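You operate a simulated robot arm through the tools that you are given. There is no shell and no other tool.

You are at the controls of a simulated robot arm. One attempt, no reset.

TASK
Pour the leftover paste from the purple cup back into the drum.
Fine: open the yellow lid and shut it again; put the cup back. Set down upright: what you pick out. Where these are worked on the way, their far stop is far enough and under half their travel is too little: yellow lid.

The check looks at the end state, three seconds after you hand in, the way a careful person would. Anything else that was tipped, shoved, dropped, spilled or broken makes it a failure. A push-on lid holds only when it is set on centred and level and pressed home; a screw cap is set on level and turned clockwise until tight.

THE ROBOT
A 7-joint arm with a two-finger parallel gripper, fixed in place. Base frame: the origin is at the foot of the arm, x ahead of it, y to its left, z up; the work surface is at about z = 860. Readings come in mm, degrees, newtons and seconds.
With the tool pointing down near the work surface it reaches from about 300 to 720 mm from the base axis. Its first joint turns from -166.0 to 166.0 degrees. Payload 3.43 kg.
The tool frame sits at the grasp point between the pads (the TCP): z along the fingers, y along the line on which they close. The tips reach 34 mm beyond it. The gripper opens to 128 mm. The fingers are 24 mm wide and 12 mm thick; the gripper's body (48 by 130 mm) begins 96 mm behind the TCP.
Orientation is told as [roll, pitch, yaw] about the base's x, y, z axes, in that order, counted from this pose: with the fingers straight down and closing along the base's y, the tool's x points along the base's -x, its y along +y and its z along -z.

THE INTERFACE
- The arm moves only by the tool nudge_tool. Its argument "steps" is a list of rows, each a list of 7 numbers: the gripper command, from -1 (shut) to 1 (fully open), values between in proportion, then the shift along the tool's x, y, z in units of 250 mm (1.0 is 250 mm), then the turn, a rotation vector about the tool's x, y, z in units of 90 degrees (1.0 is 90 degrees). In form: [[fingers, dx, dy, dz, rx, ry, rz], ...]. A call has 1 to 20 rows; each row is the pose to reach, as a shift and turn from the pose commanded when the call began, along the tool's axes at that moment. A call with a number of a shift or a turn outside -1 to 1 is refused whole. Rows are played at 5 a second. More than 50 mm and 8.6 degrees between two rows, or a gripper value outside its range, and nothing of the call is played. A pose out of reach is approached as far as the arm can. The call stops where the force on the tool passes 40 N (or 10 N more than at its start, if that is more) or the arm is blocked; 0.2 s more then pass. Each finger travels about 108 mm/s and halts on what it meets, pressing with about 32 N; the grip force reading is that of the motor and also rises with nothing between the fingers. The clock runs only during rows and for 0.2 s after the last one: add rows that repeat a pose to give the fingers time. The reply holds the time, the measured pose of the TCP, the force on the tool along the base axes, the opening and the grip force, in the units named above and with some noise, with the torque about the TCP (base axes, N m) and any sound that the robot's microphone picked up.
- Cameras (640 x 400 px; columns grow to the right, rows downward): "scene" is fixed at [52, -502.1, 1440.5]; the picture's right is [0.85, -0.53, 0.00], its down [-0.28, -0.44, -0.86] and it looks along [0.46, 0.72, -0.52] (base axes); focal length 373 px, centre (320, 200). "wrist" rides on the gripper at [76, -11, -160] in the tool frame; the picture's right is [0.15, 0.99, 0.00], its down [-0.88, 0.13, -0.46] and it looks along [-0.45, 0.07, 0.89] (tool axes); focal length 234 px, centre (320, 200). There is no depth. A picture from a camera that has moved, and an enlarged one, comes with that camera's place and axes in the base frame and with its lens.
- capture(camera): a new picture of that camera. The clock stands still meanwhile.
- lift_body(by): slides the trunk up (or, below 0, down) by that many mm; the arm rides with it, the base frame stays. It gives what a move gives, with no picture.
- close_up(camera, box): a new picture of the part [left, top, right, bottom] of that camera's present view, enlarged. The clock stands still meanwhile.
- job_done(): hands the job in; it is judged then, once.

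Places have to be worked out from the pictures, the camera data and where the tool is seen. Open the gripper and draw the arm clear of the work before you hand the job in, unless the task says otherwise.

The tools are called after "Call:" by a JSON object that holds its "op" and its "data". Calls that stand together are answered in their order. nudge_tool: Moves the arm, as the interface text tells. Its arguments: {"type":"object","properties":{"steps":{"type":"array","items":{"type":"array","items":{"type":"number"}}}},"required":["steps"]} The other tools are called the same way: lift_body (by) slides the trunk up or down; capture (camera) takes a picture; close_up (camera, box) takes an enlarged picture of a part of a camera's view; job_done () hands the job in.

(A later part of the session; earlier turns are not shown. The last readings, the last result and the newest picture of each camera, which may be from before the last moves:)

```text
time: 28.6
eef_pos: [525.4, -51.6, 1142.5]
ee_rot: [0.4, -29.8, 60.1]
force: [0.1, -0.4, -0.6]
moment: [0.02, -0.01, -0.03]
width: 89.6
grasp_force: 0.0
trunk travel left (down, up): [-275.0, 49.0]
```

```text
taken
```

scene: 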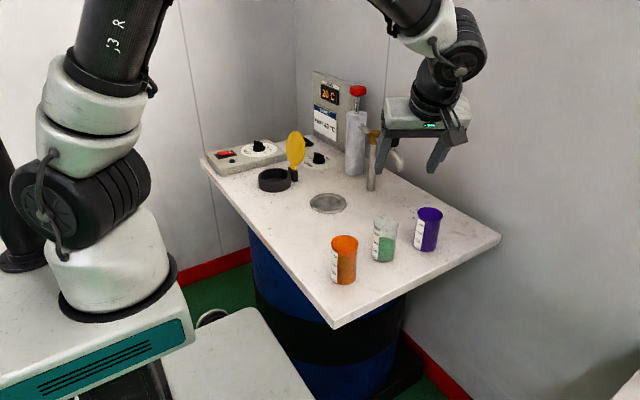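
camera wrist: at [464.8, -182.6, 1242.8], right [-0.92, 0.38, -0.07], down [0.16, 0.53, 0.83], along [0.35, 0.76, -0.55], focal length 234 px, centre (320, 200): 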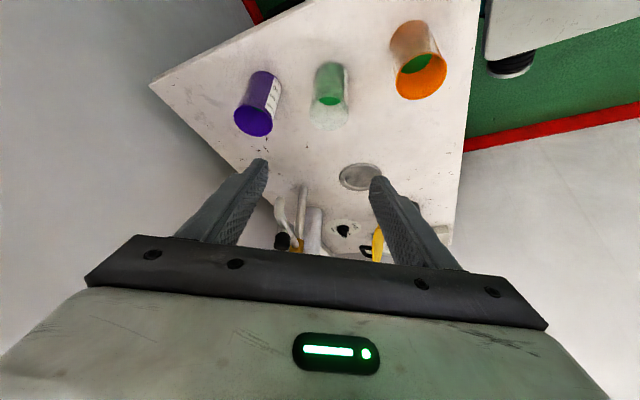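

Call:
{"op": "close_up", "data": {"camera": "wrist", "box": [200, 10, 460, 170]}}

Call:
{"op": "close_up", "data": {"camera": "wrist", "box": [215, 60, 305, 145]}}

Call:
{"op": "close_up", "data": {"camera": "scene", "box": [400, 195, 460, 260]}}

```text
2.46 times, centred on (330, 90) of wrist
camera zoom: at [464.8, -182.6, 1242.8], right [-0.92, 0.38, -0.07], down [0.16, 0.53, 0.83], along [0.35, 0.76, -0.55], focal length 576 px, centre (295, 471)
```

zoom: 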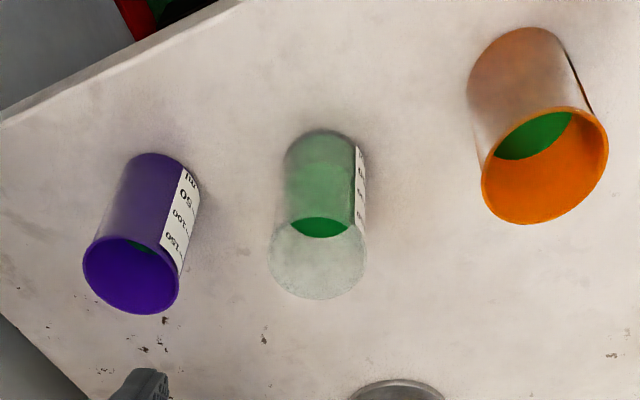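

```text
4.71 times, centred on (260, 102) of wrist
camera zoom: at [464.8, -182.6, 1242.8], right [-0.92, 0.38, -0.07], down [0.16, 0.53, 0.83], along [0.35, 0.76, -0.55], focal length 1102 px, centre (602, 659)
```

zoom: 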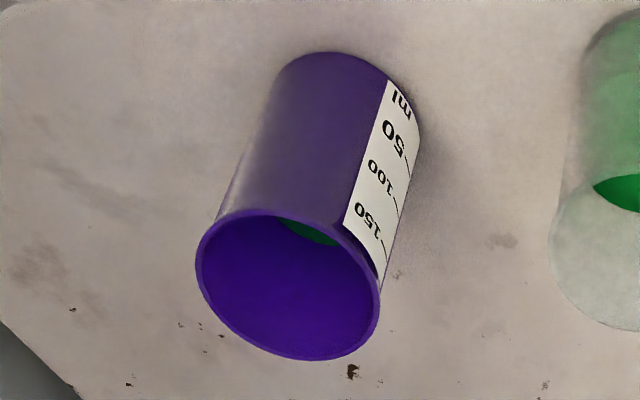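

```text
6.15 times, centred on (430, 228) of scene
camera zoom: at [52.0, -502.1, 1440.5], right [0.85, -0.53, 0.0], down [-0.28, -0.44, -0.86], along [0.46, 0.72, -0.52], focal length 2295 px, centre (-357, 31)
```

zoom: 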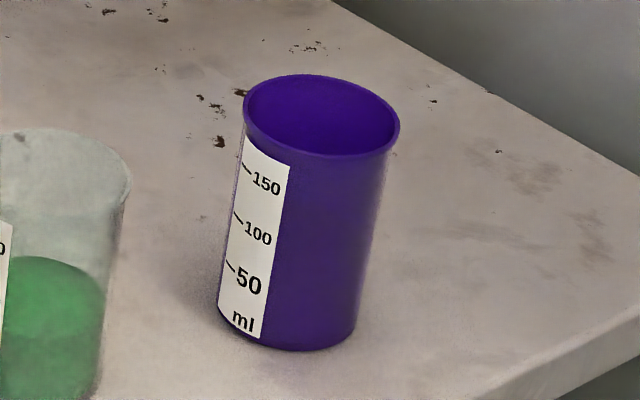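

The purple cup is at about (667, -17), roughly 60 mm wide, with its rim at z≈956 and green paste inside. Before picking it up, I'll test with the empty gripper that the pouring wrist roll is reachable above the drum neck, so I'm going back to the drum with the tool brought level.

Call:
{"op": "nudge_tool", "data": {"steps": [[0.4, -0.07, 0.059, 0.05, 0, -0.0667, 0], [0.4, -0.141, 0.118, 0.1, 0, -0.1333, 0], [0.4, -0.211, 0.177, 0.15, 0, -0.2, 0], [0.4, -0.282, 0.236, 0.2, 0, -0.2667, 0], [0.4, -0.352, 0.295, 0.25, 0, -0.3333, 0], [0.4, -0.423, 0.353, 0.3, 0, -0.4, 0], [0.4, -0.493, 0.412, 0.35, 0, -0.4667, 0], [0.4, -0.564, 0.471, 0.4, 0, -0.5333, 0], [0.4, -0.634, 0.53, 0.45, 0, -0.6, 0], [0.4, -0.705, 0.589, 0.5, 0, -0.6667, 0], [0.4, -0.705, 0.589, 0.5, 0, -0.6667, 0]]}}

Call:
{"op": "capture", "data": {"camera": "scene"}}

```text
time: 31.0
eef_pos: [504.1, 209.7, 1122.8]
ee_rot: [66.2, -89.6, -5.7]
force: [-0.6, -0.4, 0.0]
moment: [-0.01, 0.0, 0.0]
width: 89.9
grasp_force: 0.1
trunk travel left (down, up): [-275.0, 49.0]
```

```text
taken
```

scene: 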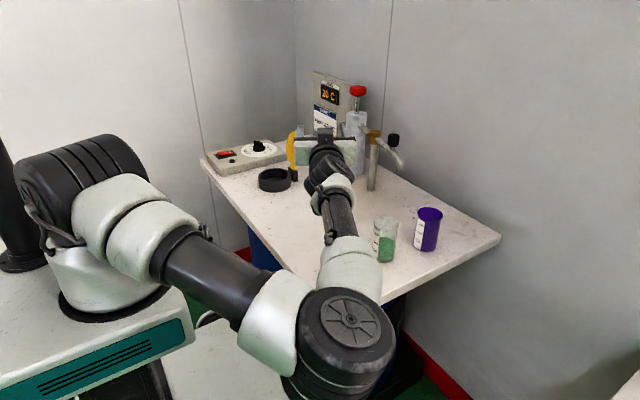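

The tool is level now, but the elbow has swung low on the right and hides the orange cup. I'll move on to the spot above the drum and check again.

Call:
{"op": "nudge_tool", "data": {"steps": [[0.4, 0.03, 0.076, 0.112, 0, 0, 0], [0.4, 0.06, 0.152, 0.224, 0, 0, 0], [0.4, 0.09, 0.227, 0.336, 0, 0, 0], [0.4, 0.12, 0.303, 0.449, 0, 0, 0], [0.4, 0.15, 0.379, 0.561, 0, 0, 0], [0.4, 0.18, 0.455, 0.673, 0, 0, 0], [0.4, 0.21, 0.53, 0.785, 0, 0, 0], [0.4, 0.228, 0.606, 0.897, 0, 0, 0], [0.4, 0.228, 0.606, 0.897, 0, 0, 0]]}}

Call:
{"op": "capture", "data": {"camera": "scene"}}

Call:
{"op": "capture", "data": {"camera": "wrist"}}

```text
time: 33.0
eef_pos: [481.2, 478.8, 1064.6]
ee_rot: [62.7, -89.6, -2.4]
force: [-0.1, -0.3, -0.2]
moment: [-0.02, -0.01, -0.01]
width: 89.4
grasp_force: 0.0
trunk travel left (down, up): [-275.0, 49.0]
```

```text
taken
```

scene: 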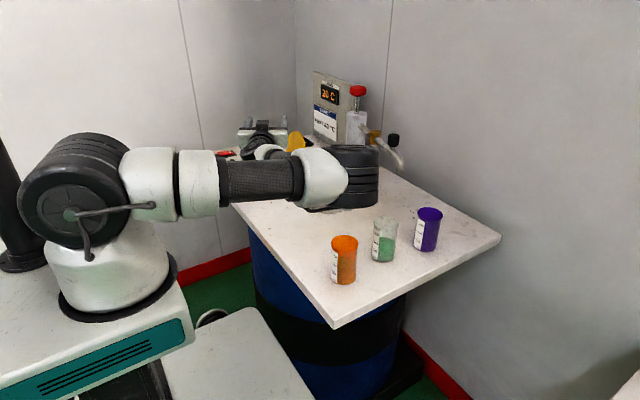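

```text
taken
camera wrist: at [412.9, 335.9, 988.8], right [-0.86, 0.49, -0.14], down [-0.33, -0.33, 0.88], along [0.39, 0.81, 0.45], focal length 234 px, centre (320, 200)
```

wrist: 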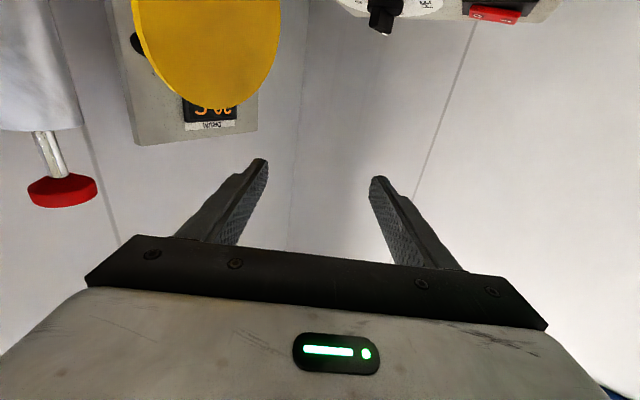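

All cups are still upright and the arm is clear. Now I'll test the wrist roll here in the air, first +70° about the tool axis.

Call:
{"op": "nudge_tool", "data": {"steps": [[0.4, 0, 0, 0, 0, 0, 0.0864], [0.4, 0, 0, 0, 0, 0, 0.1729], [0.4, 0, 0, 0, 0, 0, 0.2593], [0.4, 0, 0, 0, 0, 0, 0.3457], [0.4, 0, 0, 0, 0, 0, 0.4321], [0.4, 0, 0, 0, 0, 0, 0.5186], [0.4, 0, 0, 0, 0, 0, 0.605], [0.4, 0, 0, 0, 0, 0, 0.6914], [0.4, 0, 0, 0, 0, 0, 0.7778], [0.4, 0, 0, 0, 0, 0, 0.7778]]}}

Call:
{"op": "capture", "data": {"camera": "scene"}}

Call:
{"op": "capture", "data": {"camera": "wrist"}}

```text
time: 35.2
eef_pos: [481.6, 479.8, 1065.5]
ee_rot: [89.8, -19.5, -29.5]
force: [0.1, -0.5, -0.4]
moment: [-0.02, 0.02, 0.02]
width: 89.6
grasp_force: 0.0
trunk travel left (down, up): [-275.0, 49.0]
```

```text
taken
```

scene: 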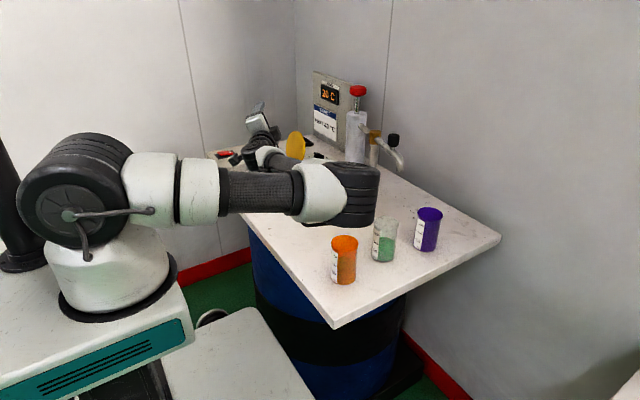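

```text
taken
camera wrist: at [345.1, 374.1, 1029.1], right [-0.41, 0.23, 0.88], down [0.46, -0.78, 0.42], along [0.79, 0.57, 0.21], focal length 234 px, centre (320, 200)
```

wrist: 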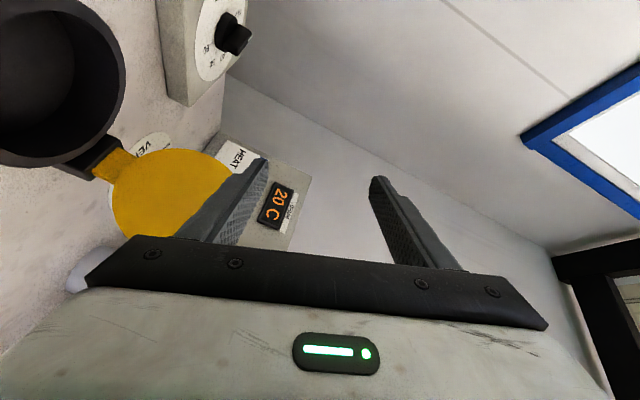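

Roll of +70° works. Another +70°.

Call:
{"op": "nudge_tool", "data": {"steps": [[0.4, 0, 0, 0, 0, 0, 0.0864], [0.4, 0, 0, 0, 0, 0, 0.1729], [0.4, 0, 0, 0, 0, 0, 0.2593], [0.4, 0, 0, 0, 0, 0, 0.3457], [0.4, 0, 0, 0, 0, 0, 0.4321], [0.4, 0, 0, 0, 0, 0, 0.5186], [0.4, 0, 0, 0, 0, 0, 0.605], [0.4, 0, 0, 0, 0, 0, 0.6914], [0.4, 0, 0, 0, 0, 0, 0.7778], [0.4, 0, 0, 0, 0, 0, 0.7778]]}}

Call:
{"op": "capture", "data": {"camera": "scene"}}

Call:
{"op": "capture", "data": {"camera": "wrist"}}

```text
time: 37.4
eef_pos: [482.1, 478.2, 1065.4]
ee_rot: [89.8, 50.5, -29.9]
force: [-0.2, -0.3, 0.7]
moment: [0.01, -0.02, -0.02]
width: 89.9
grasp_force: 0.0
trunk travel left (down, up): [-275.0, 49.0]
```

```text
taken
```

scene: 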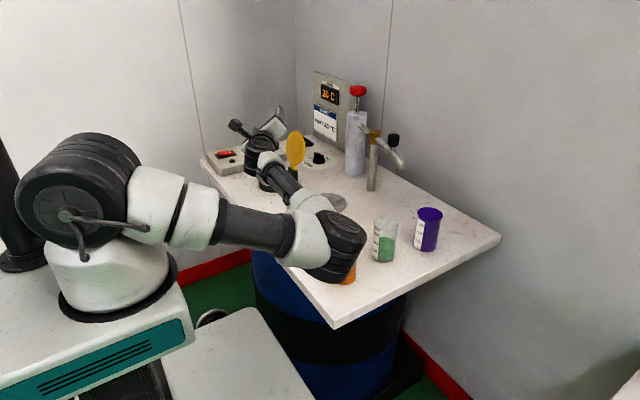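

```text
taken
camera wrist: at [354.7, 369.2, 1116.4], right [0.58, -0.33, 0.74], down [0.35, -0.72, -0.59], along [0.73, 0.6, -0.31], focal length 234 px, centre (320, 200)
```

wrist: 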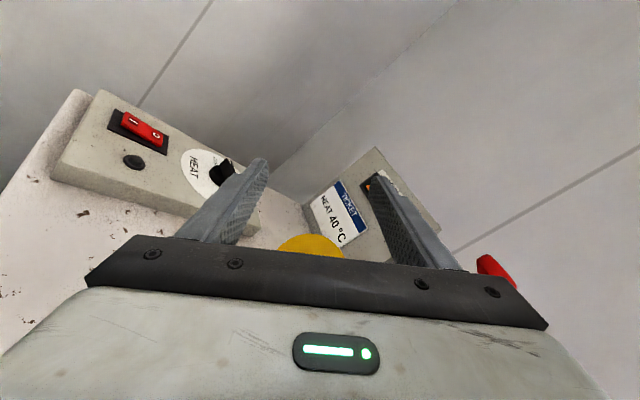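

The full 140° roll is reachable. The elbow dropped somewhat, so I'll also rehearse the descent to pour height (TCP z≈970) and check elbow clearance.

Call:
{"op": "nudge_tool", "data": {"steps": [[0.4, -0.058, -0.049, 0, 0, 0, 0], [0.4, -0.116, -0.098, 0, 0, 0, 0], [0.4, -0.175, -0.146, 0, 0, 0, 0], [0.4, -0.233, -0.195, 0, 0, 0, 0], [0.4, -0.291, -0.244, 0, 0, 0, 0], [0.4, -0.291, -0.244, 0, 0, 0, 0]]}}

Call:
{"op": "capture", "data": {"camera": "scene"}}

Call:
{"op": "capture", "data": {"camera": "wrist"}}

```text
time: 38.8
eef_pos: [479.9, 478.8, 970.4]
ee_rot: [89.8, 50.2, -29.8]
force: [0.1, 0.0, -0.6]
moment: [0.0, 0.0, 0.04]
width: 89.6
grasp_force: 0.0
trunk travel left (down, up): [-275.0, 49.0]
```

```text
taken
```

scene: 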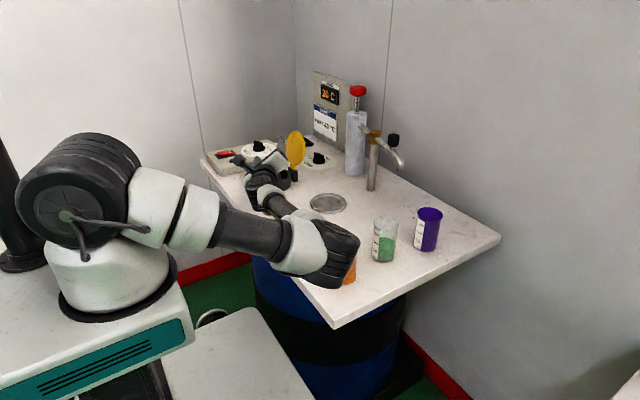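

```text
taken
camera wrist: at [353.2, 369.3, 1020.8], right [0.58, -0.33, 0.74], down [0.35, -0.73, -0.59], along [0.73, 0.6, -0.31], focal length 234 px, centre (320, 200)
```

wrist: 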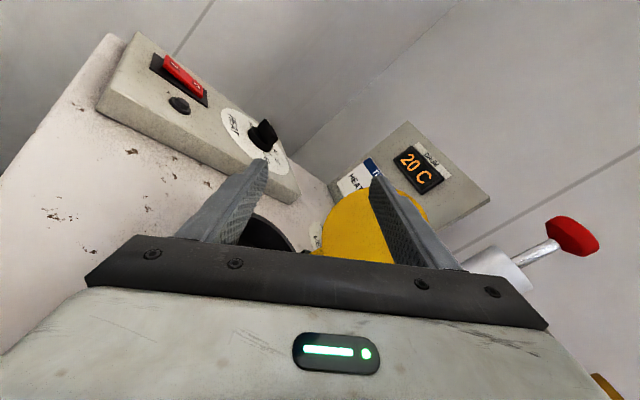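

The rehearsal pose is reachable, with the arm clear of everything. Now I'll raise and unwind the roll to go and fetch the cup.

Call:
{"op": "nudge_tool", "data": {"steps": [[0.4, 0.049, 0.041, 0, 0, 0, -0.0], [0.4, 0.097, 0.081, 0, 0, 0, -0.0864], [0.4, 0.146, 0.122, 0, 0, 0, -0.1729], [0.4, 0.194, 0.163, 0, 0, 0, -0.2593], [0.4, 0.243, 0.203, 0, 0, 0, -0.3457], [0.4, 0.291, 0.244, 0, 0, 0, -0.4321], [0.4, 0.291, 0.244, 0, 0, 0, -0.5186], [0.4, 0.291, 0.244, 0, 0, 0, -0.605], [0.4, 0.291, 0.244, 0, 0, 0, -0.6914], [0.4, 0.291, 0.244, 0, 0, 0, -0.7778], [0.4, 0.291, 0.244, 0, 0, 0, -0.7778]]}}

Call:
{"op": "nudge_tool", "data": {"steps": [[0.4, 0, 0, 0, 0, 0, -0.0864], [0.4, 0, 0, 0, 0, 0, -0.1729], [0.4, 0, 0, 0, 0, 0, -0.2593], [0.4, 0, 0, 0, 0, 0, -0.3457], [0.4, 0, 0, 0, 0, 0, -0.4321], [0.4, 0, 0, 0, 0, 0, -0.5186], [0.4, 0, 0, 0, 0, 0, -0.605], [0.4, 0, 0, 0, 0, 0, -0.6914], [0.4, 0, 0, 0, 0, 0, -0.7778], [0.4, 0, 0, 0, 0, 0, -0.7778]]}}

Call:
{"op": "capture", "data": {"camera": "scene"}}

```text
time: 41.2
eef_pos: [481.5, 478.8, 1064.6]
ee_rot: [89.8, -19.8, -29.6]
force: [0.4, -0.6, 0.5]
moment: [-0.02, 0.0, 0.01]
width: 89.7
grasp_force: 0.1
trunk travel left (down, up): [-275.0, 49.0]
```

```text
time: 43.4
eef_pos: [482.3, 479.0, 1066.4]
ee_rot: [52.5, -89.7, 7.9]
force: [0.3, 0.0, 0.3]
moment: [0.02, -0.03, 0.02]
width: 89.5
grasp_force: 0.1
trunk travel left (down, up): [-275.0, 49.0]
```

```text
taken
```

scene: 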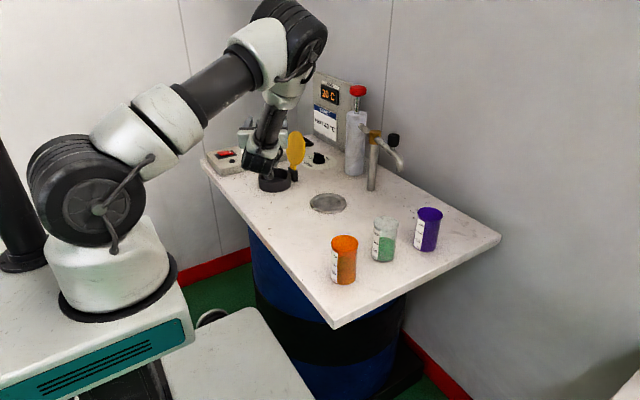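

The elbow came back up and everything is undisturbed. I'll head to the cup, tool pitched 20° below horizontal, via a high waypoint.

Call:
{"op": "nudge_tool", "data": {"steps": [[0.4, -0.03, -0.071, -0.103, 0, 0.0278, 0], [0.4, -0.06, -0.142, -0.207, 0, 0.0556, 0], [0.4, -0.09, -0.213, -0.31, 0, 0.0833, 0], [0.4, -0.12, -0.285, -0.413, 0, 0.1111, 0], [0.4, -0.15, -0.356, -0.516, 0, 0.1389, 0], [0.4, -0.18, -0.427, -0.62, 0, 0.1667, 0], [0.4, -0.21, -0.498, -0.723, 0, 0.1944, 0], [0.4, -0.24, -0.569, -0.826, 0, 0.2222, 0], [0.4, -0.24, -0.569, -0.826, 0, 0.2222, 0]]}}

Call:
{"op": "capture", "data": {"camera": "scene"}}

```text
time: 45.4
eef_pos: [503.2, 229.2, 1126.1]
ee_rot: [1.0, -69.8, 59.4]
force: [0.0, 0.8, -0.6]
moment: [0.0, 0.0, 0.01]
width: 89.7
grasp_force: 0.0
trunk travel left (down, up): [-275.0, 49.0]
```

```text
taken
```

scene: 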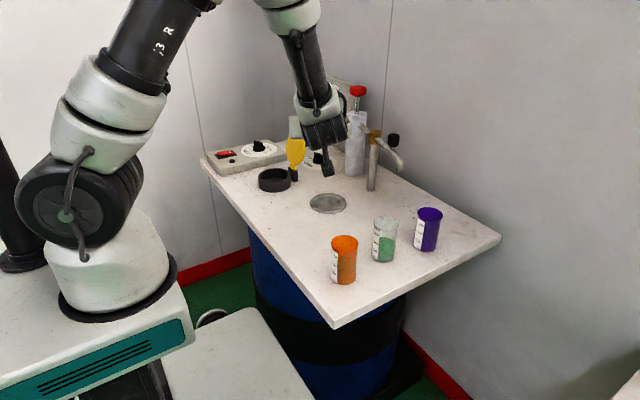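

Call:
{"op": "nudge_tool", "data": {"steps": [[0.4, 0.035, -0.098, -0.096, 0, 0, 0], [0.4, 0.069, -0.197, -0.191, 0, 0, 0], [0.4, 0.104, -0.295, -0.287, 0, 0, 0], [0.4, 0.139, -0.393, -0.382, 0, 0, 0], [0.4, 0.174, -0.491, -0.478, 0, 0, 0], [0.4, 0.208, -0.59, -0.573, 0, 0, 0], [0.4, 0.243, -0.688, -0.669, 0, 0, 0], [0.4, 0.243, -0.688, -0.669, 0, 0, 0]]}}

Call:
{"op": "capture", "data": {"camera": "scene"}}

```text
time: 47.2
eef_pos: [566.3, -9.4, 1123.4]
ee_rot: [1.2, -69.8, 59.3]
force: [-0.2, -0.4, -0.3]
moment: [0.0, 0.04, -0.02]
width: 89.6
grasp_force: 0.1
trunk travel left (down, up): [-275.0, 49.0]
```

```text
taken
```

scene: 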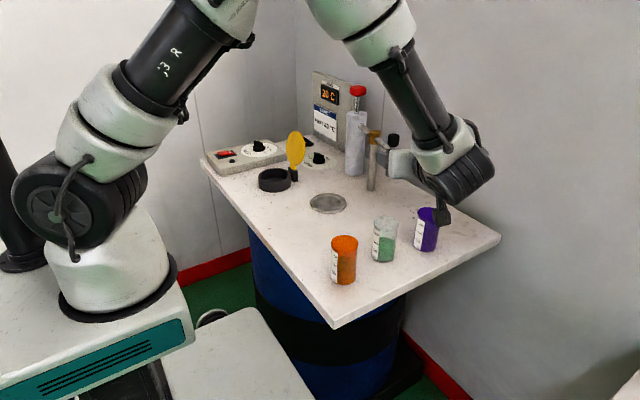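

Still clear, with the elbow up. I'll descend to the pre-grasp point 120 mm short of the cup, coming in off the table's right edge.

Call:
{"op": "nudge_tool", "data": {"steps": [[0.4, 0.107, -0.053, -0.003, 0, 0, 0], [0.4, 0.213, -0.106, -0.006, 0, 0, 0], [0.4, 0.32, -0.159, -0.009, 0, 0, 0], [0.4, 0.427, -0.213, -0.013, 0, 0, 0], [0.4, 0.534, -0.266, -0.016, 0, 0, 0], [0.4, 0.64, -0.319, -0.019, 0, 0, 0], [0.4, 0.747, -0.372, -0.022, 0, 0, 0], [0.4, 0.747, -0.372, -0.022, 0, 0, 0]]}}

Call:
{"op": "capture", "data": {"camera": "scene"}}

Call:
{"op": "capture", "data": {"camera": "wrist"}}

```text
time: 49.0
eef_pos: [610.9, -116.9, 948.8]
ee_rot: [1.1, -69.8, 59.2]
force: [0.1, 0.3, -0.3]
moment: [-0.03, 0.0, 0.01]
width: 89.6
grasp_force: 0.1
trunk travel left (down, up): [-275.0, 49.0]
```

```text
taken
```

scene: 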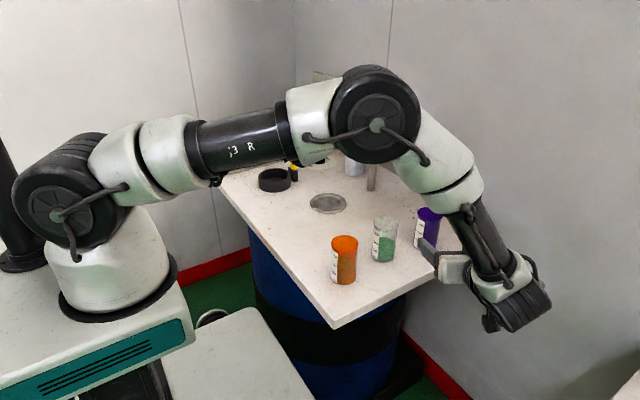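

```text
taken
camera wrist: at [535.1, -274.9, 932.6], right [-0.89, 0.45, -0.13], down [-0.17, -0.05, 0.98], along [0.43, 0.89, 0.12], focal length 234 px, centre (320, 200)
```

wrist: 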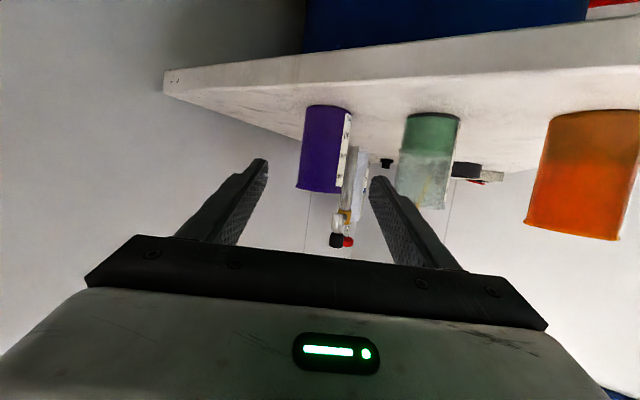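

Call:
{"op": "close_up", "data": {"camera": "wrist", "box": [230, 80, 430, 220]}}

Call:
{"op": "close_up", "data": {"camera": "scene", "box": [360, 190, 500, 290]}}

```text
2.86 times, centred on (330, 150) of wrist
camera zoom: at [535.1, -274.9, 932.6], right [-0.89, 0.45, -0.13], down [-0.17, -0.05, 0.98], along [0.43, 0.89, 0.12], focal length 669 px, centre (291, 343)
```

zoom: 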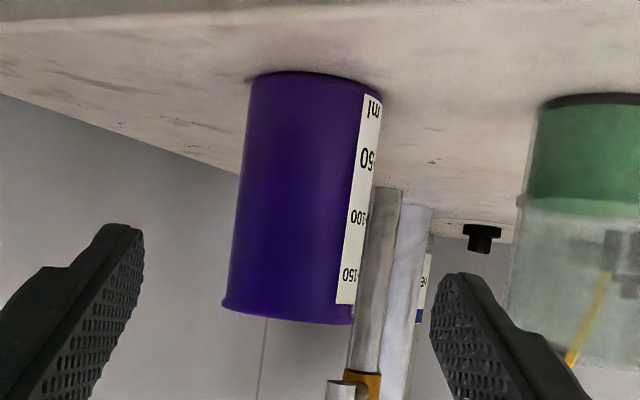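

```text
4.00 times, centred on (430, 240) of scene
camera zoom: at [52.0, -502.1, 1440.5], right [0.85, -0.53, 0.0], down [-0.28, -0.44, -0.86], along [0.46, 0.72, -0.52], focal length 1492 px, centre (-120, 40)
```

zoom: 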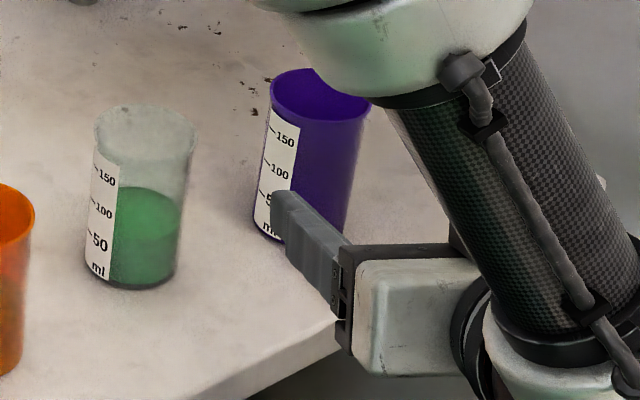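

The cup sits about 5.5 mm to the +tool-y side of my axis. I'll correct that and advance 118 mm so the cup is centred between the pads.

Call:
{"op": "nudge_tool", "data": {"steps": [[0.4, 0, 0.011, 0.06, 0, 0, 0], [0.4, 0, 0.022, 0.12, 0, 0, 0], [0.4, 0, 0.022, 0.19, 0, 0, 0], [0.4, 0, 0.022, 0.26, 0, 0, 0], [0.4, 0, 0.022, 0.33, 0, 0, 0], [0.4, 0, 0.022, 0.4, 0, 0, 0], [0.4, 0, 0.022, 0.472, 0, 0, 0], [0.4, 0, 0.022, 0.472, 0, 0, 0]]}}

Call:
{"op": "capture", "data": {"camera": "wrist"}}

Call:
{"op": "close_up", "data": {"camera": "scene", "box": [360, 180, 500, 290]}}

```text
time: 50.8
eef_pos: [660.6, -17.1, 910.3]
ee_rot: [1.0, -69.7, 59.3]
force: [-0.4, 0.5, -0.3]
moment: [0.01, 0.01, 0.01]
width: 89.8
grasp_force: 0.0
trunk travel left (down, up): [-275.0, 49.0]
```

```text
taken
camera wrist: at [584.0, -174.9, 892.4], right [-0.89, 0.45, -0.13], down [-0.17, -0.05, 0.98], along [0.43, 0.89, 0.12], focal length 234 px, centre (320, 200)
```

wrist: 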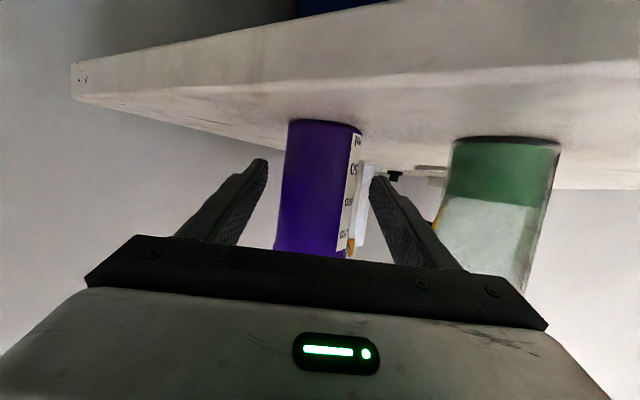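

```text
3.64 times, centred on (430, 235) of scene
camera zoom: at [52.0, -502.1, 1440.5], right [0.85, -0.53, 0.0], down [-0.28, -0.44, -0.86], along [0.46, 0.72, -0.52], focal length 1356 px, centre (-80, 73)
```

zoom: 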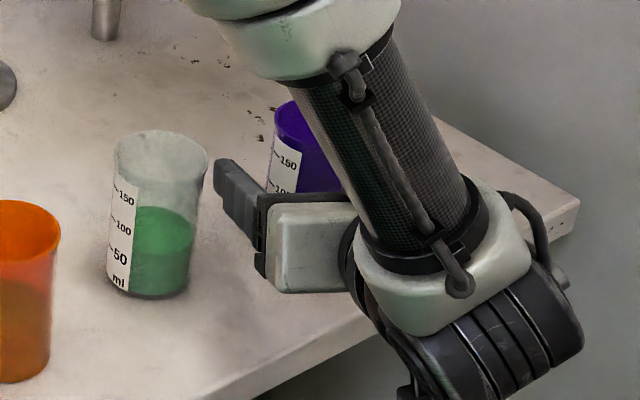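

Call:
{"op": "close_up", "data": {"camera": "wrist", "box": [240, 100, 400, 270]}}

```text
2.35 times, centred on (320, 185) of wrist
camera zoom: at [584.0, -174.9, 892.4], right [-0.89, 0.45, -0.13], down [-0.17, -0.05, 0.98], along [0.43, 0.89, 0.12], focal length 551 px, centre (320, 235)
```

zoom: 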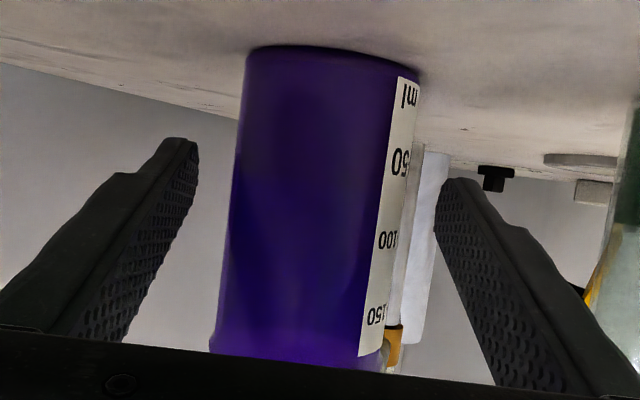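

The cup is centred between the pads to within a couple of mm. I'll advance 4 mm more and close.

Call:
{"op": "nudge_tool", "data": {"steps": [[0.4, 0, -0.003, 0.008, 0, 0, 0], [0.4, 0, -0.006, 0.016, 0, 0, 0], [0.2, 0, -0.006, 0.016, 0, 0, 0], [0.05, 0, -0.006, 0.016, 0, 0, 0], [-0.1, 0, -0.006, 0.016, 0, 0, 0], [-0.3, 0, -0.006, 0.016, 0, 0, 0], [-1, 0, -0.006, 0.016, 0, 0, 0], [-1, 0, -0.006, 0.016, 0, 0, 0], [-1, 0, -0.006, 0.016, 0, 0, 0]]}}

Call:
{"op": "close_up", "data": {"camera": "wrist", "box": [240, 100, 400, 270]}}

Call:
{"op": "close_up", "data": {"camera": "scene", "box": [360, 180, 500, 290]}}

```text
time: 52.8
eef_pos: [663.5, -14.2, 908.6]
ee_rot: [1.0, -69.9, 59.5]
force: [-0.1, -0.1, 0.6]
moment: [0.04, 0.01, -0.01]
width: 56.8
grasp_force: 32.2
trunk travel left (down, up): [-275.0, 49.0]
```

```text
2.35 times, centred on (320, 185) of wrist
camera zoom: at [586.9, -172.8, 891.3], right [-0.89, 0.45, -0.13], down [-0.17, -0.05, 0.98], along [0.43, 0.89, 0.12], focal length 551 px, centre (320, 235)
```

zoom: 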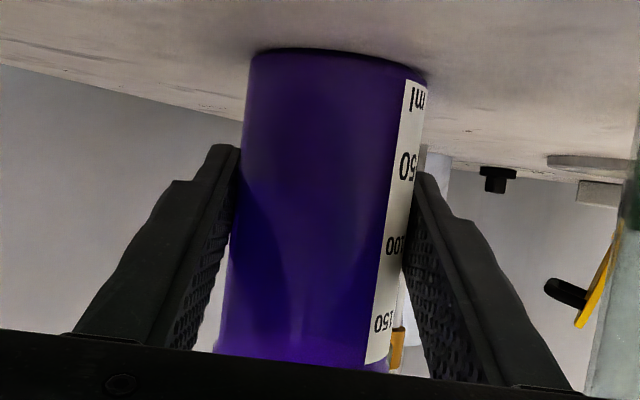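

```text
3.64 times, centred on (430, 235) of scene
camera zoom: at [52.0, -502.1, 1440.5], right [0.85, -0.53, 0.0], down [-0.28, -0.44, -0.86], along [0.46, 0.72, -0.52], focal length 1356 px, centre (-80, 73)
```

zoom: 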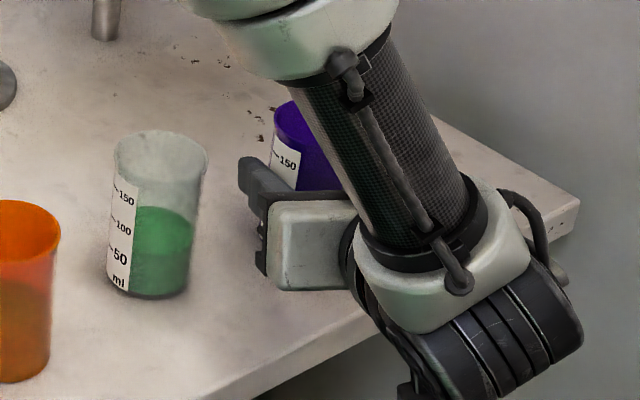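

The grip is solid at 56.8 mm with 32 N. Put-back pose noted: TCP (663.5, -14.2, 908.6). I'll lift straight up slowly.

Call:
{"op": "nudge_tool", "data": {"steps": [[-1, -0.019, 0, -0.007, 0, 0, 0], [-1, -0.056, 0, -0.021, 0, 0, 0], [-1, -0.113, 0.001, -0.041, 0, 0, 0], [-1, -0.188, 0.001, -0.069, 0, 0, 0], [-1, -0.281, 0.002, -0.103, 0, 0, 0], [-1, -0.375, 0.003, -0.138, 0, 0, 0], [-1, -0.469, 0.004, -0.172, 0, 0, 0], [-1, -0.563, 0.0043, -0.207, 0, 0, 0], [-1, -0.563, 0.0043, -0.207, 0, 0, 0]]}}

Call:
{"op": "capture", "data": {"camera": "scene"}}

Call:
{"op": "capture", "data": {"camera": "wrist"}}

```text
time: 54.8
eef_pos: [661.7, -14.7, 1057.8]
ee_rot: [1.1, -69.8, 59.3]
force: [-0.4, 0.5, -1.1]
moment: [0.0, -0.01, -0.01]
width: 56.6
grasp_force: 31.8
trunk travel left (down, up): [-275.0, 49.0]
```

```text
taken
```

scene: 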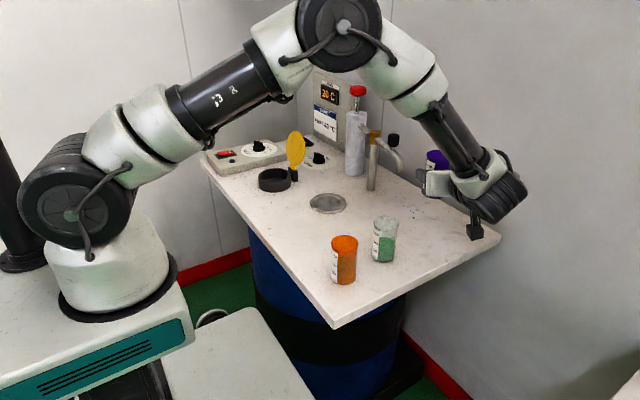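

```text
taken
camera wrist: at [587.1, -172.5, 1042.2], right [-0.89, 0.45, -0.13], down [-0.17, -0.05, 0.98], along [0.43, 0.89, 0.12], focal length 234 px, centre (320, 200)
```

wrist: 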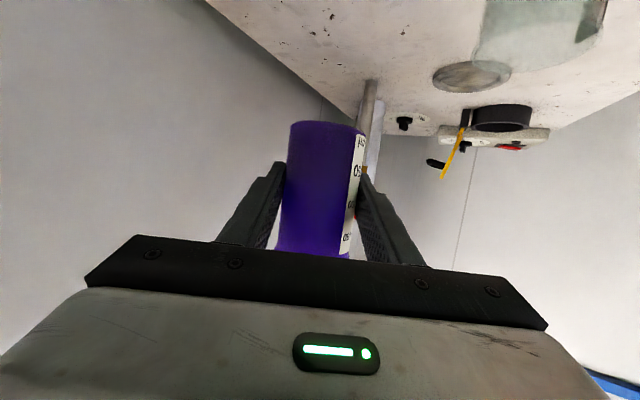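

The cup is lifted upright. I'll carry it gently towards the drum via a waypoint at (560, 150, 1110).

Call:
{"op": "nudge_tool", "data": {"steps": [[-1, -0.015, 0.03, 0.012, 0, 0, 0], [-1, -0.047, 0.1, 0.041, 0, 0, 0], [-1, -0.085, 0.182, 0.075, 0, 0, 0], [-1, -0.127, 0.273, 0.112, 0, 0, 0], [-1, -0.17, 0.364, 0.149, 0, 0, 0], [-1, -0.212, 0.455, 0.187, 0, 0, 0], [-1, -0.255, 0.546, 0.224, 0, 0, 0], [-1, -0.29, 0.62, 0.255, 0, 0, 0], [-1, -0.311, 0.665, 0.273, 0, 0, 0], [-1, -0.319, 0.682, 0.28, 0, 0, 0], [-1, -0.319, 0.682, 0.28, 0, 0, 0]]}}

Call:
{"op": "capture", "data": {"camera": "scene"}}

```text
time: 57.2
eef_pos: [561.6, 151.2, 1109.9]
ee_rot: [1.0, -69.8, 59.4]
force: [-0.1, 0.6, -2.2]
moment: [0.05, 0.04, -0.02]
width: 56.7
grasp_force: 32.0
trunk travel left (down, up): [-275.0, 49.0]
```

```text
taken
```

scene: 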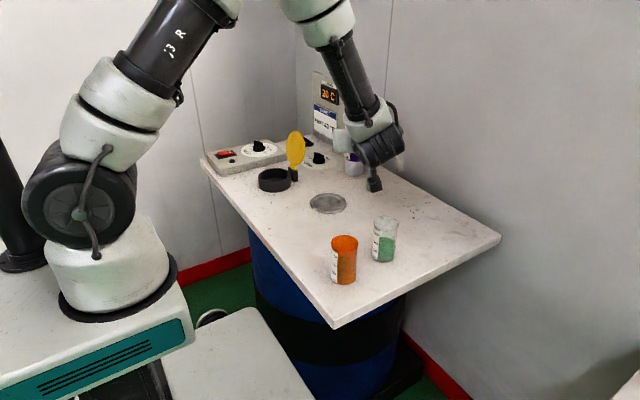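

Call:
{"op": "nudge_tool", "data": {"steps": [[-1, -0.006, 0.03, 0.021, 0, 0, 0], [-1, -0.018, 0.095, 0.067, 0, 0, 0], [-1, -0.033, 0.17, 0.12, 0, 0, 0], [-1, -0.05, 0.255, 0.181, 0, 0, 0], [-1, -0.066, 0.34, 0.241, 0, 0, 0], [-1, -0.083, 0.425, 0.301, 0, 0, 0], [-1, -0.099, 0.51, 0.362, 0, 0, 0], [-1, -0.116, 0.595, 0.422, 0, 0, 0], [-1, -0.131, 0.67, 0.475, 0, 0, 0], [-1, -0.14, 0.72, 0.51, 0, 0, 0], [-1, -0.144, 0.739, 0.524, 0, 0, 0], [-1, -0.144, 0.739, 0.524, 0, 0, 0]]}}

Call:
{"op": "capture", "data": {"camera": "scene"}}

Call:
{"op": "capture", "data": {"camera": "wrist"}}

```text
time: 59.8
eef_pos: [469.1, 360.6, 1100.0]
ee_rot: [1.0, -69.8, 59.5]
force: [0.5, 0.3, -1.0]
moment: [0.0, 0.04, 0.02]
width: 56.6
grasp_force: 32.0
trunk travel left (down, up): [-275.0, 49.0]
```

```text
taken
```

scene: 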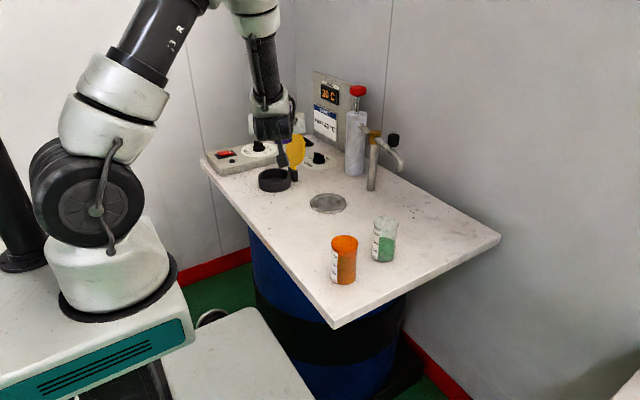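

```text
taken
camera wrist: at [391.9, 201.9, 1083.2], right [-0.89, 0.45, -0.13], down [-0.17, -0.05, 0.98], along [0.43, 0.89, 0.12], focal length 234 px, centre (320, 200)
```

wrist: 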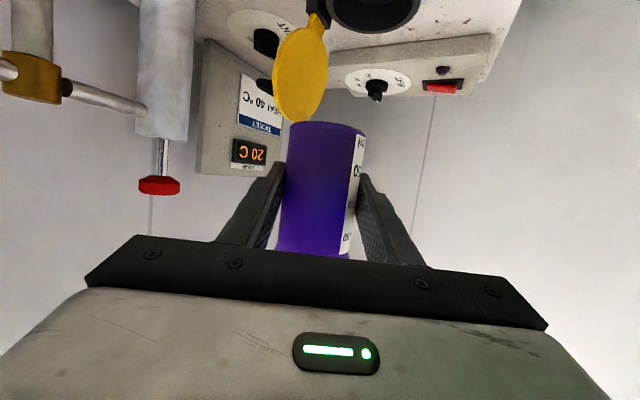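

Everything is clear. I'll move to above the drum neck's offset point (468, 495, 1065) while levelling the tool, which tilts the cup only 20°.

Call:
{"op": "nudge_tool", "data": {"steps": [[-1, -0.002, 0.018, 0.032, 0, -0.01, 0], [-1, -0.005, 0.05, 0.09, 0, -0.03, 0], [-1, -0.008, 0.083, 0.15, 0, -0.06, 0], [-1, -0.011, 0.115, 0.21, 0, -0.09, 0], [-1, -0.015, 0.148, 0.268, 0, -0.12, 0], [-1, -0.018, 0.18, 0.326, 0, -0.15, 0], [-1, -0.022, 0.212, 0.384, 0, -0.18, 0], [-1, -0.025, 0.24, 0.435, 0, -0.205, 0], [-1, -0.0276, 0.26, 0.47, 0, -0.218, 0], [-1, -0.0276, 0.268, 0.486, 0, -0.2222, 0], [-1, -0.0276, 0.268, 0.486, 0, -0.2222, 0]]}}

Call:
{"op": "capture", "data": {"camera": "scene"}}

Call:
{"op": "capture", "data": {"camera": "wrist"}}

```text
time: 62.2
eef_pos: [466.9, 494.9, 1064.8]
ee_rot: [64.4, -89.5, -4.1]
force: [0.2, 0.0, -1.8]
moment: [0.0, -0.04, 0.01]
width: 56.4
grasp_force: 32.3
trunk travel left (down, up): [-275.0, 49.0]
```

```text
taken
```

scene: 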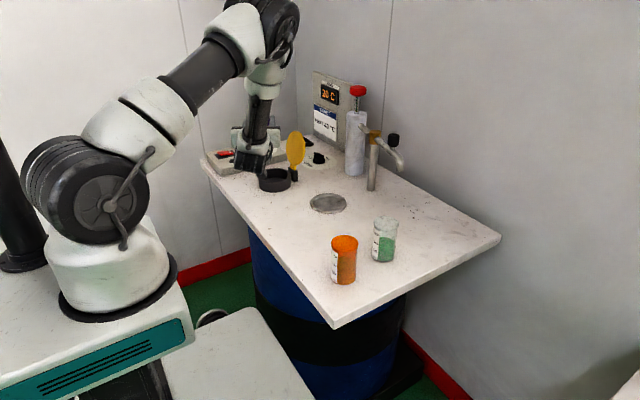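

```text
taken
camera wrist: at [398.9, 350.6, 989.0], right [-0.86, 0.49, -0.14], down [-0.33, -0.33, 0.88], along [0.39, 0.81, 0.45], focal length 234 px, centre (320, 200)
```

wrist: 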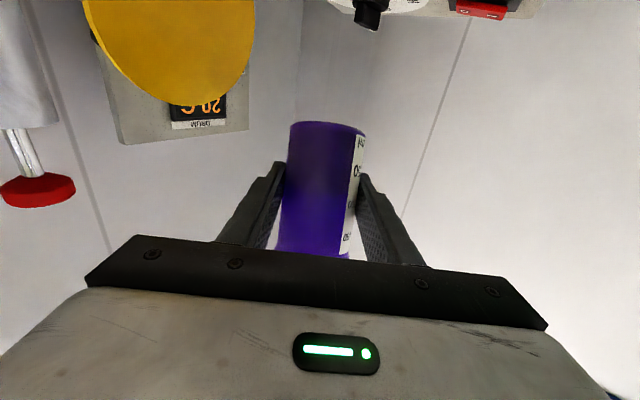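

The cup is held steady and the elbow is up. I'll start with the first 45° of roll while descending 80 mm; the paste should not reach the lip until about 60°.

Call:
{"op": "nudge_tool", "data": {"steps": [[-1, 0.035, 0, 0, 0, 0, 0.05], [-1, 0.07, 0, 0, 0, 0, 0.1], [-1, 0.105, 0, 0, 0, 0, 0.15], [-1, 0.14, 0, 0, 0, 0, 0.2], [-1, 0.175, 0, 0, 0, 0, 0.25], [-1, 0.21, 0, 0, 0, 0, 0.3], [-1, 0.245, 0, 0, 0, 0, 0.35], [-1, 0.28, 0, 0, 0, 0, 0.4], [-1, 0.31, 0, 0, 0, 0, 0.45], [-1, 0.34, 0, 0, 0, 0, 0.5], [-1, 0.34, 0, 0, 0, 0, 0.5]]}}

Call:
{"op": "capture", "data": {"camera": "scene"}}

Call:
{"op": "capture", "data": {"camera": "wrist"}}

```text
time: 64.6
eef_pos: [465.9, 493.9, 980.0]
ee_rot: [89.8, -44.6, -29.5]
force: [0.1, -0.2, -0.5]
moment: [-0.02, -0.01, 0.02]
width: 56.6
grasp_force: 31.9
trunk travel left (down, up): [-275.0, 49.0]
```

```text
taken
```

scene: 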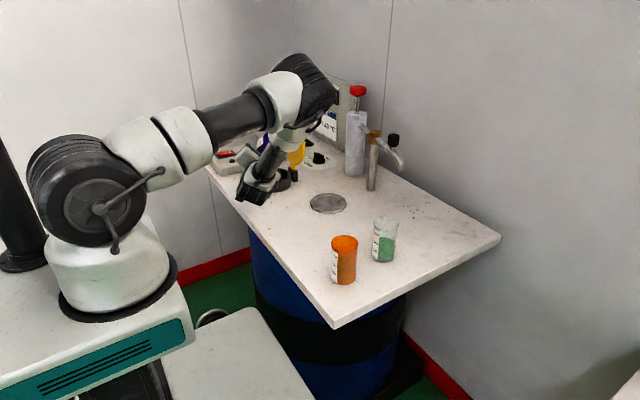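

```text
taken
camera wrist: at [348.3, 378.6, 918.5], right [-0.69, 0.4, 0.6], down [0.24, -0.66, 0.71], along [0.68, 0.64, 0.36], focal length 234 px, centre (320, 200)
```

wrist: 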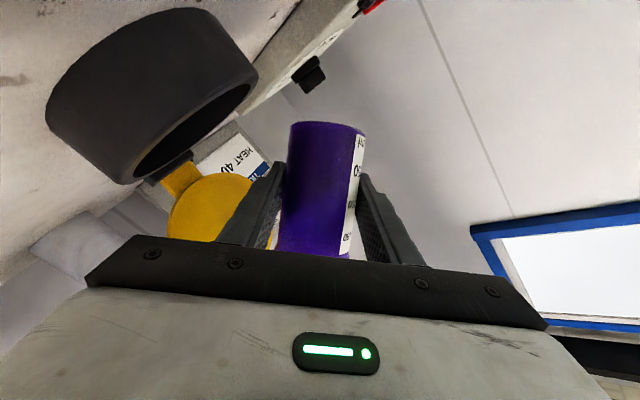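

Lip is above the neck opening by my geometry. I'll roll on to 90° and look for the paste flow.

Call:
{"op": "nudge_tool", "data": {"steps": [[-1, 0, 0, 0, 0, 0, 0.0625], [-1, 0, 0, 0, 0, 0, 0.125], [-1, 0, 0, 0, 0, 0, 0.1875], [-1, 0, 0, 0, 0, 0, 0.25], [-1, 0, 0, 0, 0, 0, 0.3125], [-1, 0, 0, 0, 0, 0, 0.375], [-1, 0, 0, 0, 0, 0, 0.4375], [-1, 0, 0, 0, 0, 0, 0.5], [-1, 0, 0, 0, 0, 0, 0.5]]}}

Call:
{"op": "capture", "data": {"camera": "wrist"}}

Call:
{"op": "close_up", "data": {"camera": "scene", "box": [210, 90, 350, 220]}}

```text
time: 66.6
eef_pos: [468.2, 493.8, 980.9]
ee_rot: [89.8, 0.4, -29.5]
force: [0.2, 0.5, -0.9]
moment: [0.01, 0.0, 0.0]
width: 56.3
grasp_force: 32.2
trunk travel left (down, up): [-275.0, 49.0]
```

```text
taken
camera wrist: at [322.7, 393.2, 969.3], right [-0.12, 0.07, 0.99], down [0.54, -0.83, 0.13], along [0.83, 0.55, 0.06], focal length 234 px, centre (320, 200)
```

wrist: 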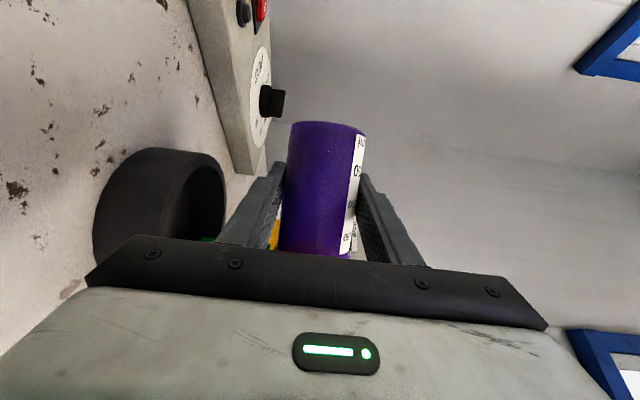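

```text
3.08 times, centred on (280, 155) of scene
camera zoom: at [52.0, -502.1, 1440.5], right [0.85, -0.53, 0.0], down [-0.28, -0.44, -0.86], along [0.46, 0.72, -0.52], focal length 1148 px, centre (443, 338)
```

zoom: 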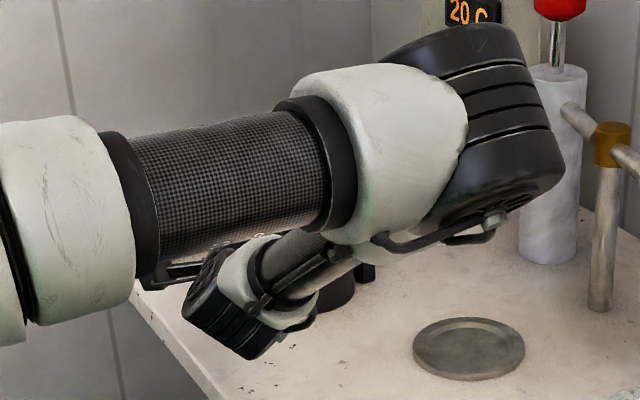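

I see green near the neck in the wrist view; zooming in.

Call:
{"op": "close_up", "data": {"camera": "wrist", "box": [80, 130, 280, 260]}}

```text
3.08 times, centred on (180, 195) of wrist
camera zoom: at [322.7, 393.2, 969.3], right [-0.12, 0.07, 0.99], down [0.54, -0.83, 0.13], along [0.83, 0.55, 0.06], focal length 720 px, centre (751, 215)
```

zoom: 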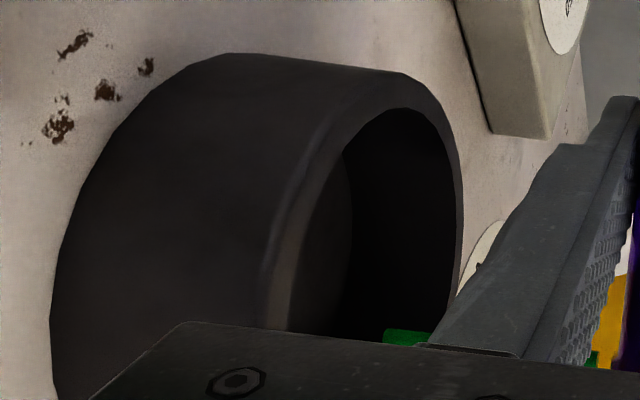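

The paste stream is falling into the neck, about 13 mm off its centre as planned. I'll continue rolling slowly to 115° with holds.

Call:
{"op": "nudge_tool", "data": {"steps": [[-1, 0, 0, 0, 0, 0, 0], [-1, 0, 0, 0, 0, 0, 0.03], [-1, 0, 0, 0, 0, 0, 0.06], [-1, 0, 0, 0, 0, 0, 0.09], [-1, 0, 0, 0, 0, 0, 0.12], [-1, 0, 0, 0, 0, 0, 0.15], [-1, 0, 0, 0, 0, 0, 0.18], [-1, 0, 0, 0, 0, 0, 0.21], [-1, 0, 0, 0, 0, 0, 0.24], [-1, 0, 0, 0, 0, 0, 0.2778], [-1, 0, 0, 0, 0, 0, 0.2778], [-1, 0, 0, 0, 0, 0, 0.2778]]}}

Call:
{"op": "capture", "data": {"camera": "wrist"}}

Call:
{"op": "capture", "data": {"camera": "scene"}}

```text
time: 69.2
eef_pos: [466.9, 494.4, 980.0]
ee_rot: [89.8, 25.4, -29.7]
force: [0.1, -0.3, -0.6]
moment: [-0.05, 0.0, 0.03]
width: 56.1
grasp_force: 31.4
trunk travel left (down, up): [-275.0, 49.0]
```

```text
taken
camera wrist: at [325.0, 392.3, 1002.2], right [0.25, -0.14, 0.96], down [0.51, -0.82, -0.26], along [0.82, 0.56, -0.14], focal length 234 px, centre (320, 200)
```

wrist: 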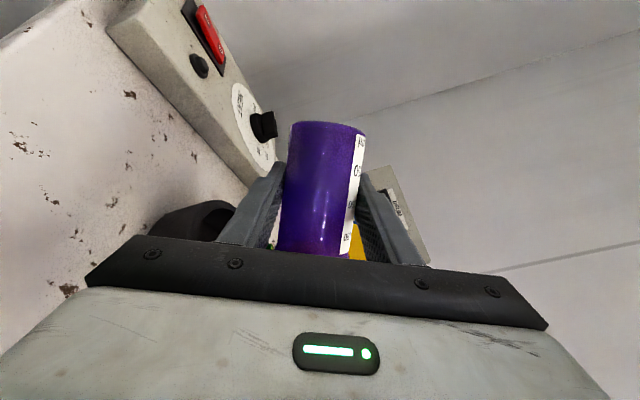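

```text
taken
```

scene: 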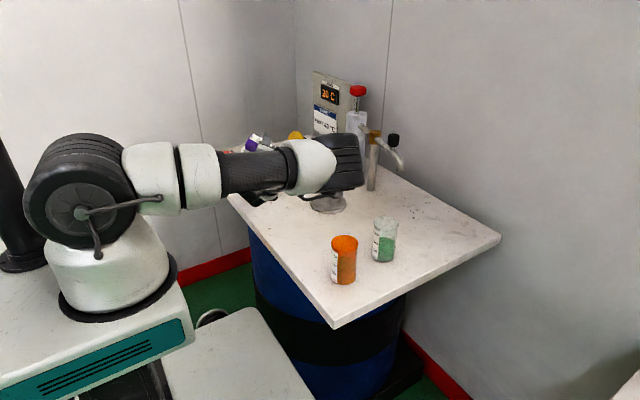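

Continuing the roll to 140°, shifting 12 mm sideways to keep the lip centred over the neck, then holding.

Call:
{"op": "nudge_tool", "data": {"steps": [[-1, -0.005, 0.0025, 0, 0, 0, 0.03], [-1, -0.01, 0.005, 0, 0, 0, 0.06], [-1, -0.015, 0.007, 0, 0, 0, 0.09], [-1, -0.02, 0.009, 0, 0, 0, 0.12], [-1, -0.025, 0.012, 0, 0, 0, 0.15], [-1, -0.03, 0.014, 0, 0, 0, 0.18], [-1, -0.035, 0.016, 0, 0, 0, 0.21], [-1, -0.04, 0.018, 0, 0, 0, 0.24], [-1, -0.0435, 0.0203, 0, 0, 0, 0.2778], [-1, -0.0435, 0.0203, 0, 0, 0, 0.2778], [-1, -0.0435, 0.0203, 0, 0, 0, 0.2778], [-1, -0.0435, 0.0203, 0, 0, 0, 0.2778], [-1, -0.0435, 0.0203, 0, 0, 0, 0.2778], [-1, -0.0435, 0.0203, 0, 0, 0, 0.2778]]}}

Call:
{"op": "capture", "data": {"camera": "wrist"}}

Call:
{"op": "capture", "data": {"camera": "scene"}}

```text
time: 72.2
eef_pos: [475.8, 488.6, 980.0]
ee_rot: [89.8, 50.3, -29.8]
force: [0.1, 0.3, -0.7]
moment: [-0.01, 0.01, 0.01]
width: 56.1
grasp_force: 32.4
trunk travel left (down, up): [-275.0, 49.0]
```

```text
taken
camera wrist: at [349.6, 378.1, 1030.8], right [0.58, -0.33, 0.74], down [0.35, -0.73, -0.59], along [0.73, 0.6, -0.31], focal length 234 px, centre (320, 200)
```

wrist: 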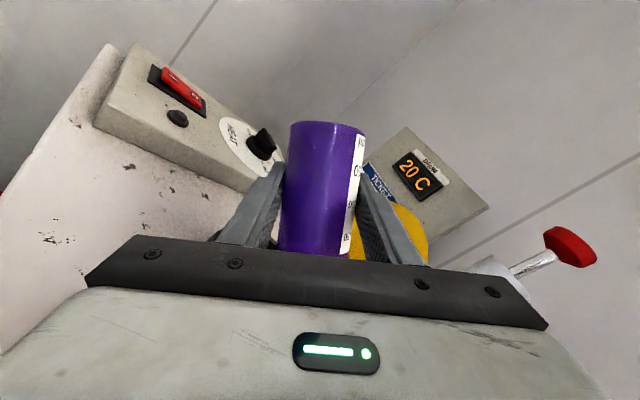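

```text
taken
```

scene: 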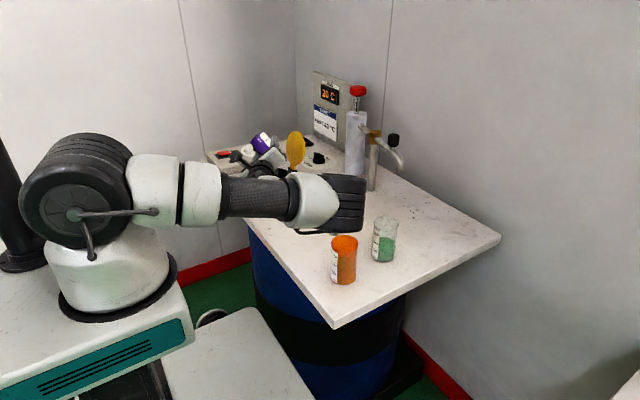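

Call:
{"op": "close_up", "data": {"camera": "scene", "box": [200, 110, 340, 220]}}

Call:
{"op": "close_up", "data": {"camera": "wrist", "box": [200, 110, 420, 270]}}

```text
3.64 times, centred on (270, 165) of scene
camera zoom: at [52.0, -502.1, 1440.5], right [0.85, -0.53, 0.0], down [-0.28, -0.44, -0.86], along [0.46, 0.72, -0.52], focal length 1356 px, centre (502, 327)
```

zoom: 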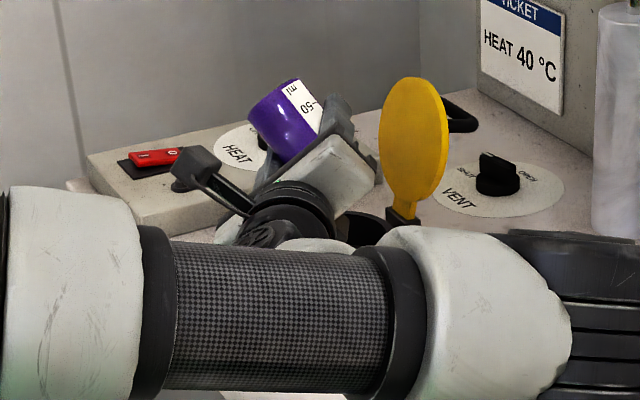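

```text
2.50 times, centred on (310, 190) of wrist
camera zoom: at [349.6, 378.1, 1030.8], right [0.58, -0.33, 0.74], down [0.35, -0.73, -0.59], along [0.73, 0.6, -0.31], focal length 585 px, centre (345, 225)
```

zoom: 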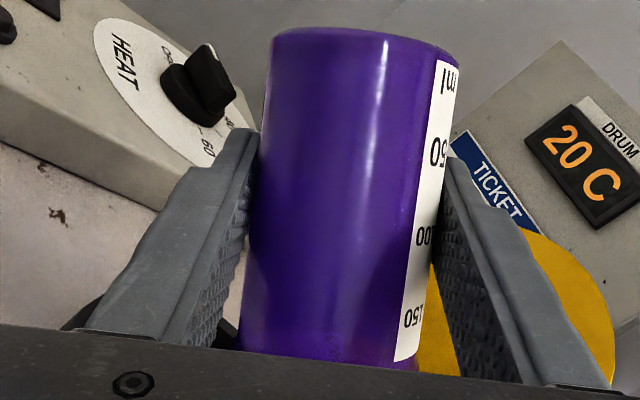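

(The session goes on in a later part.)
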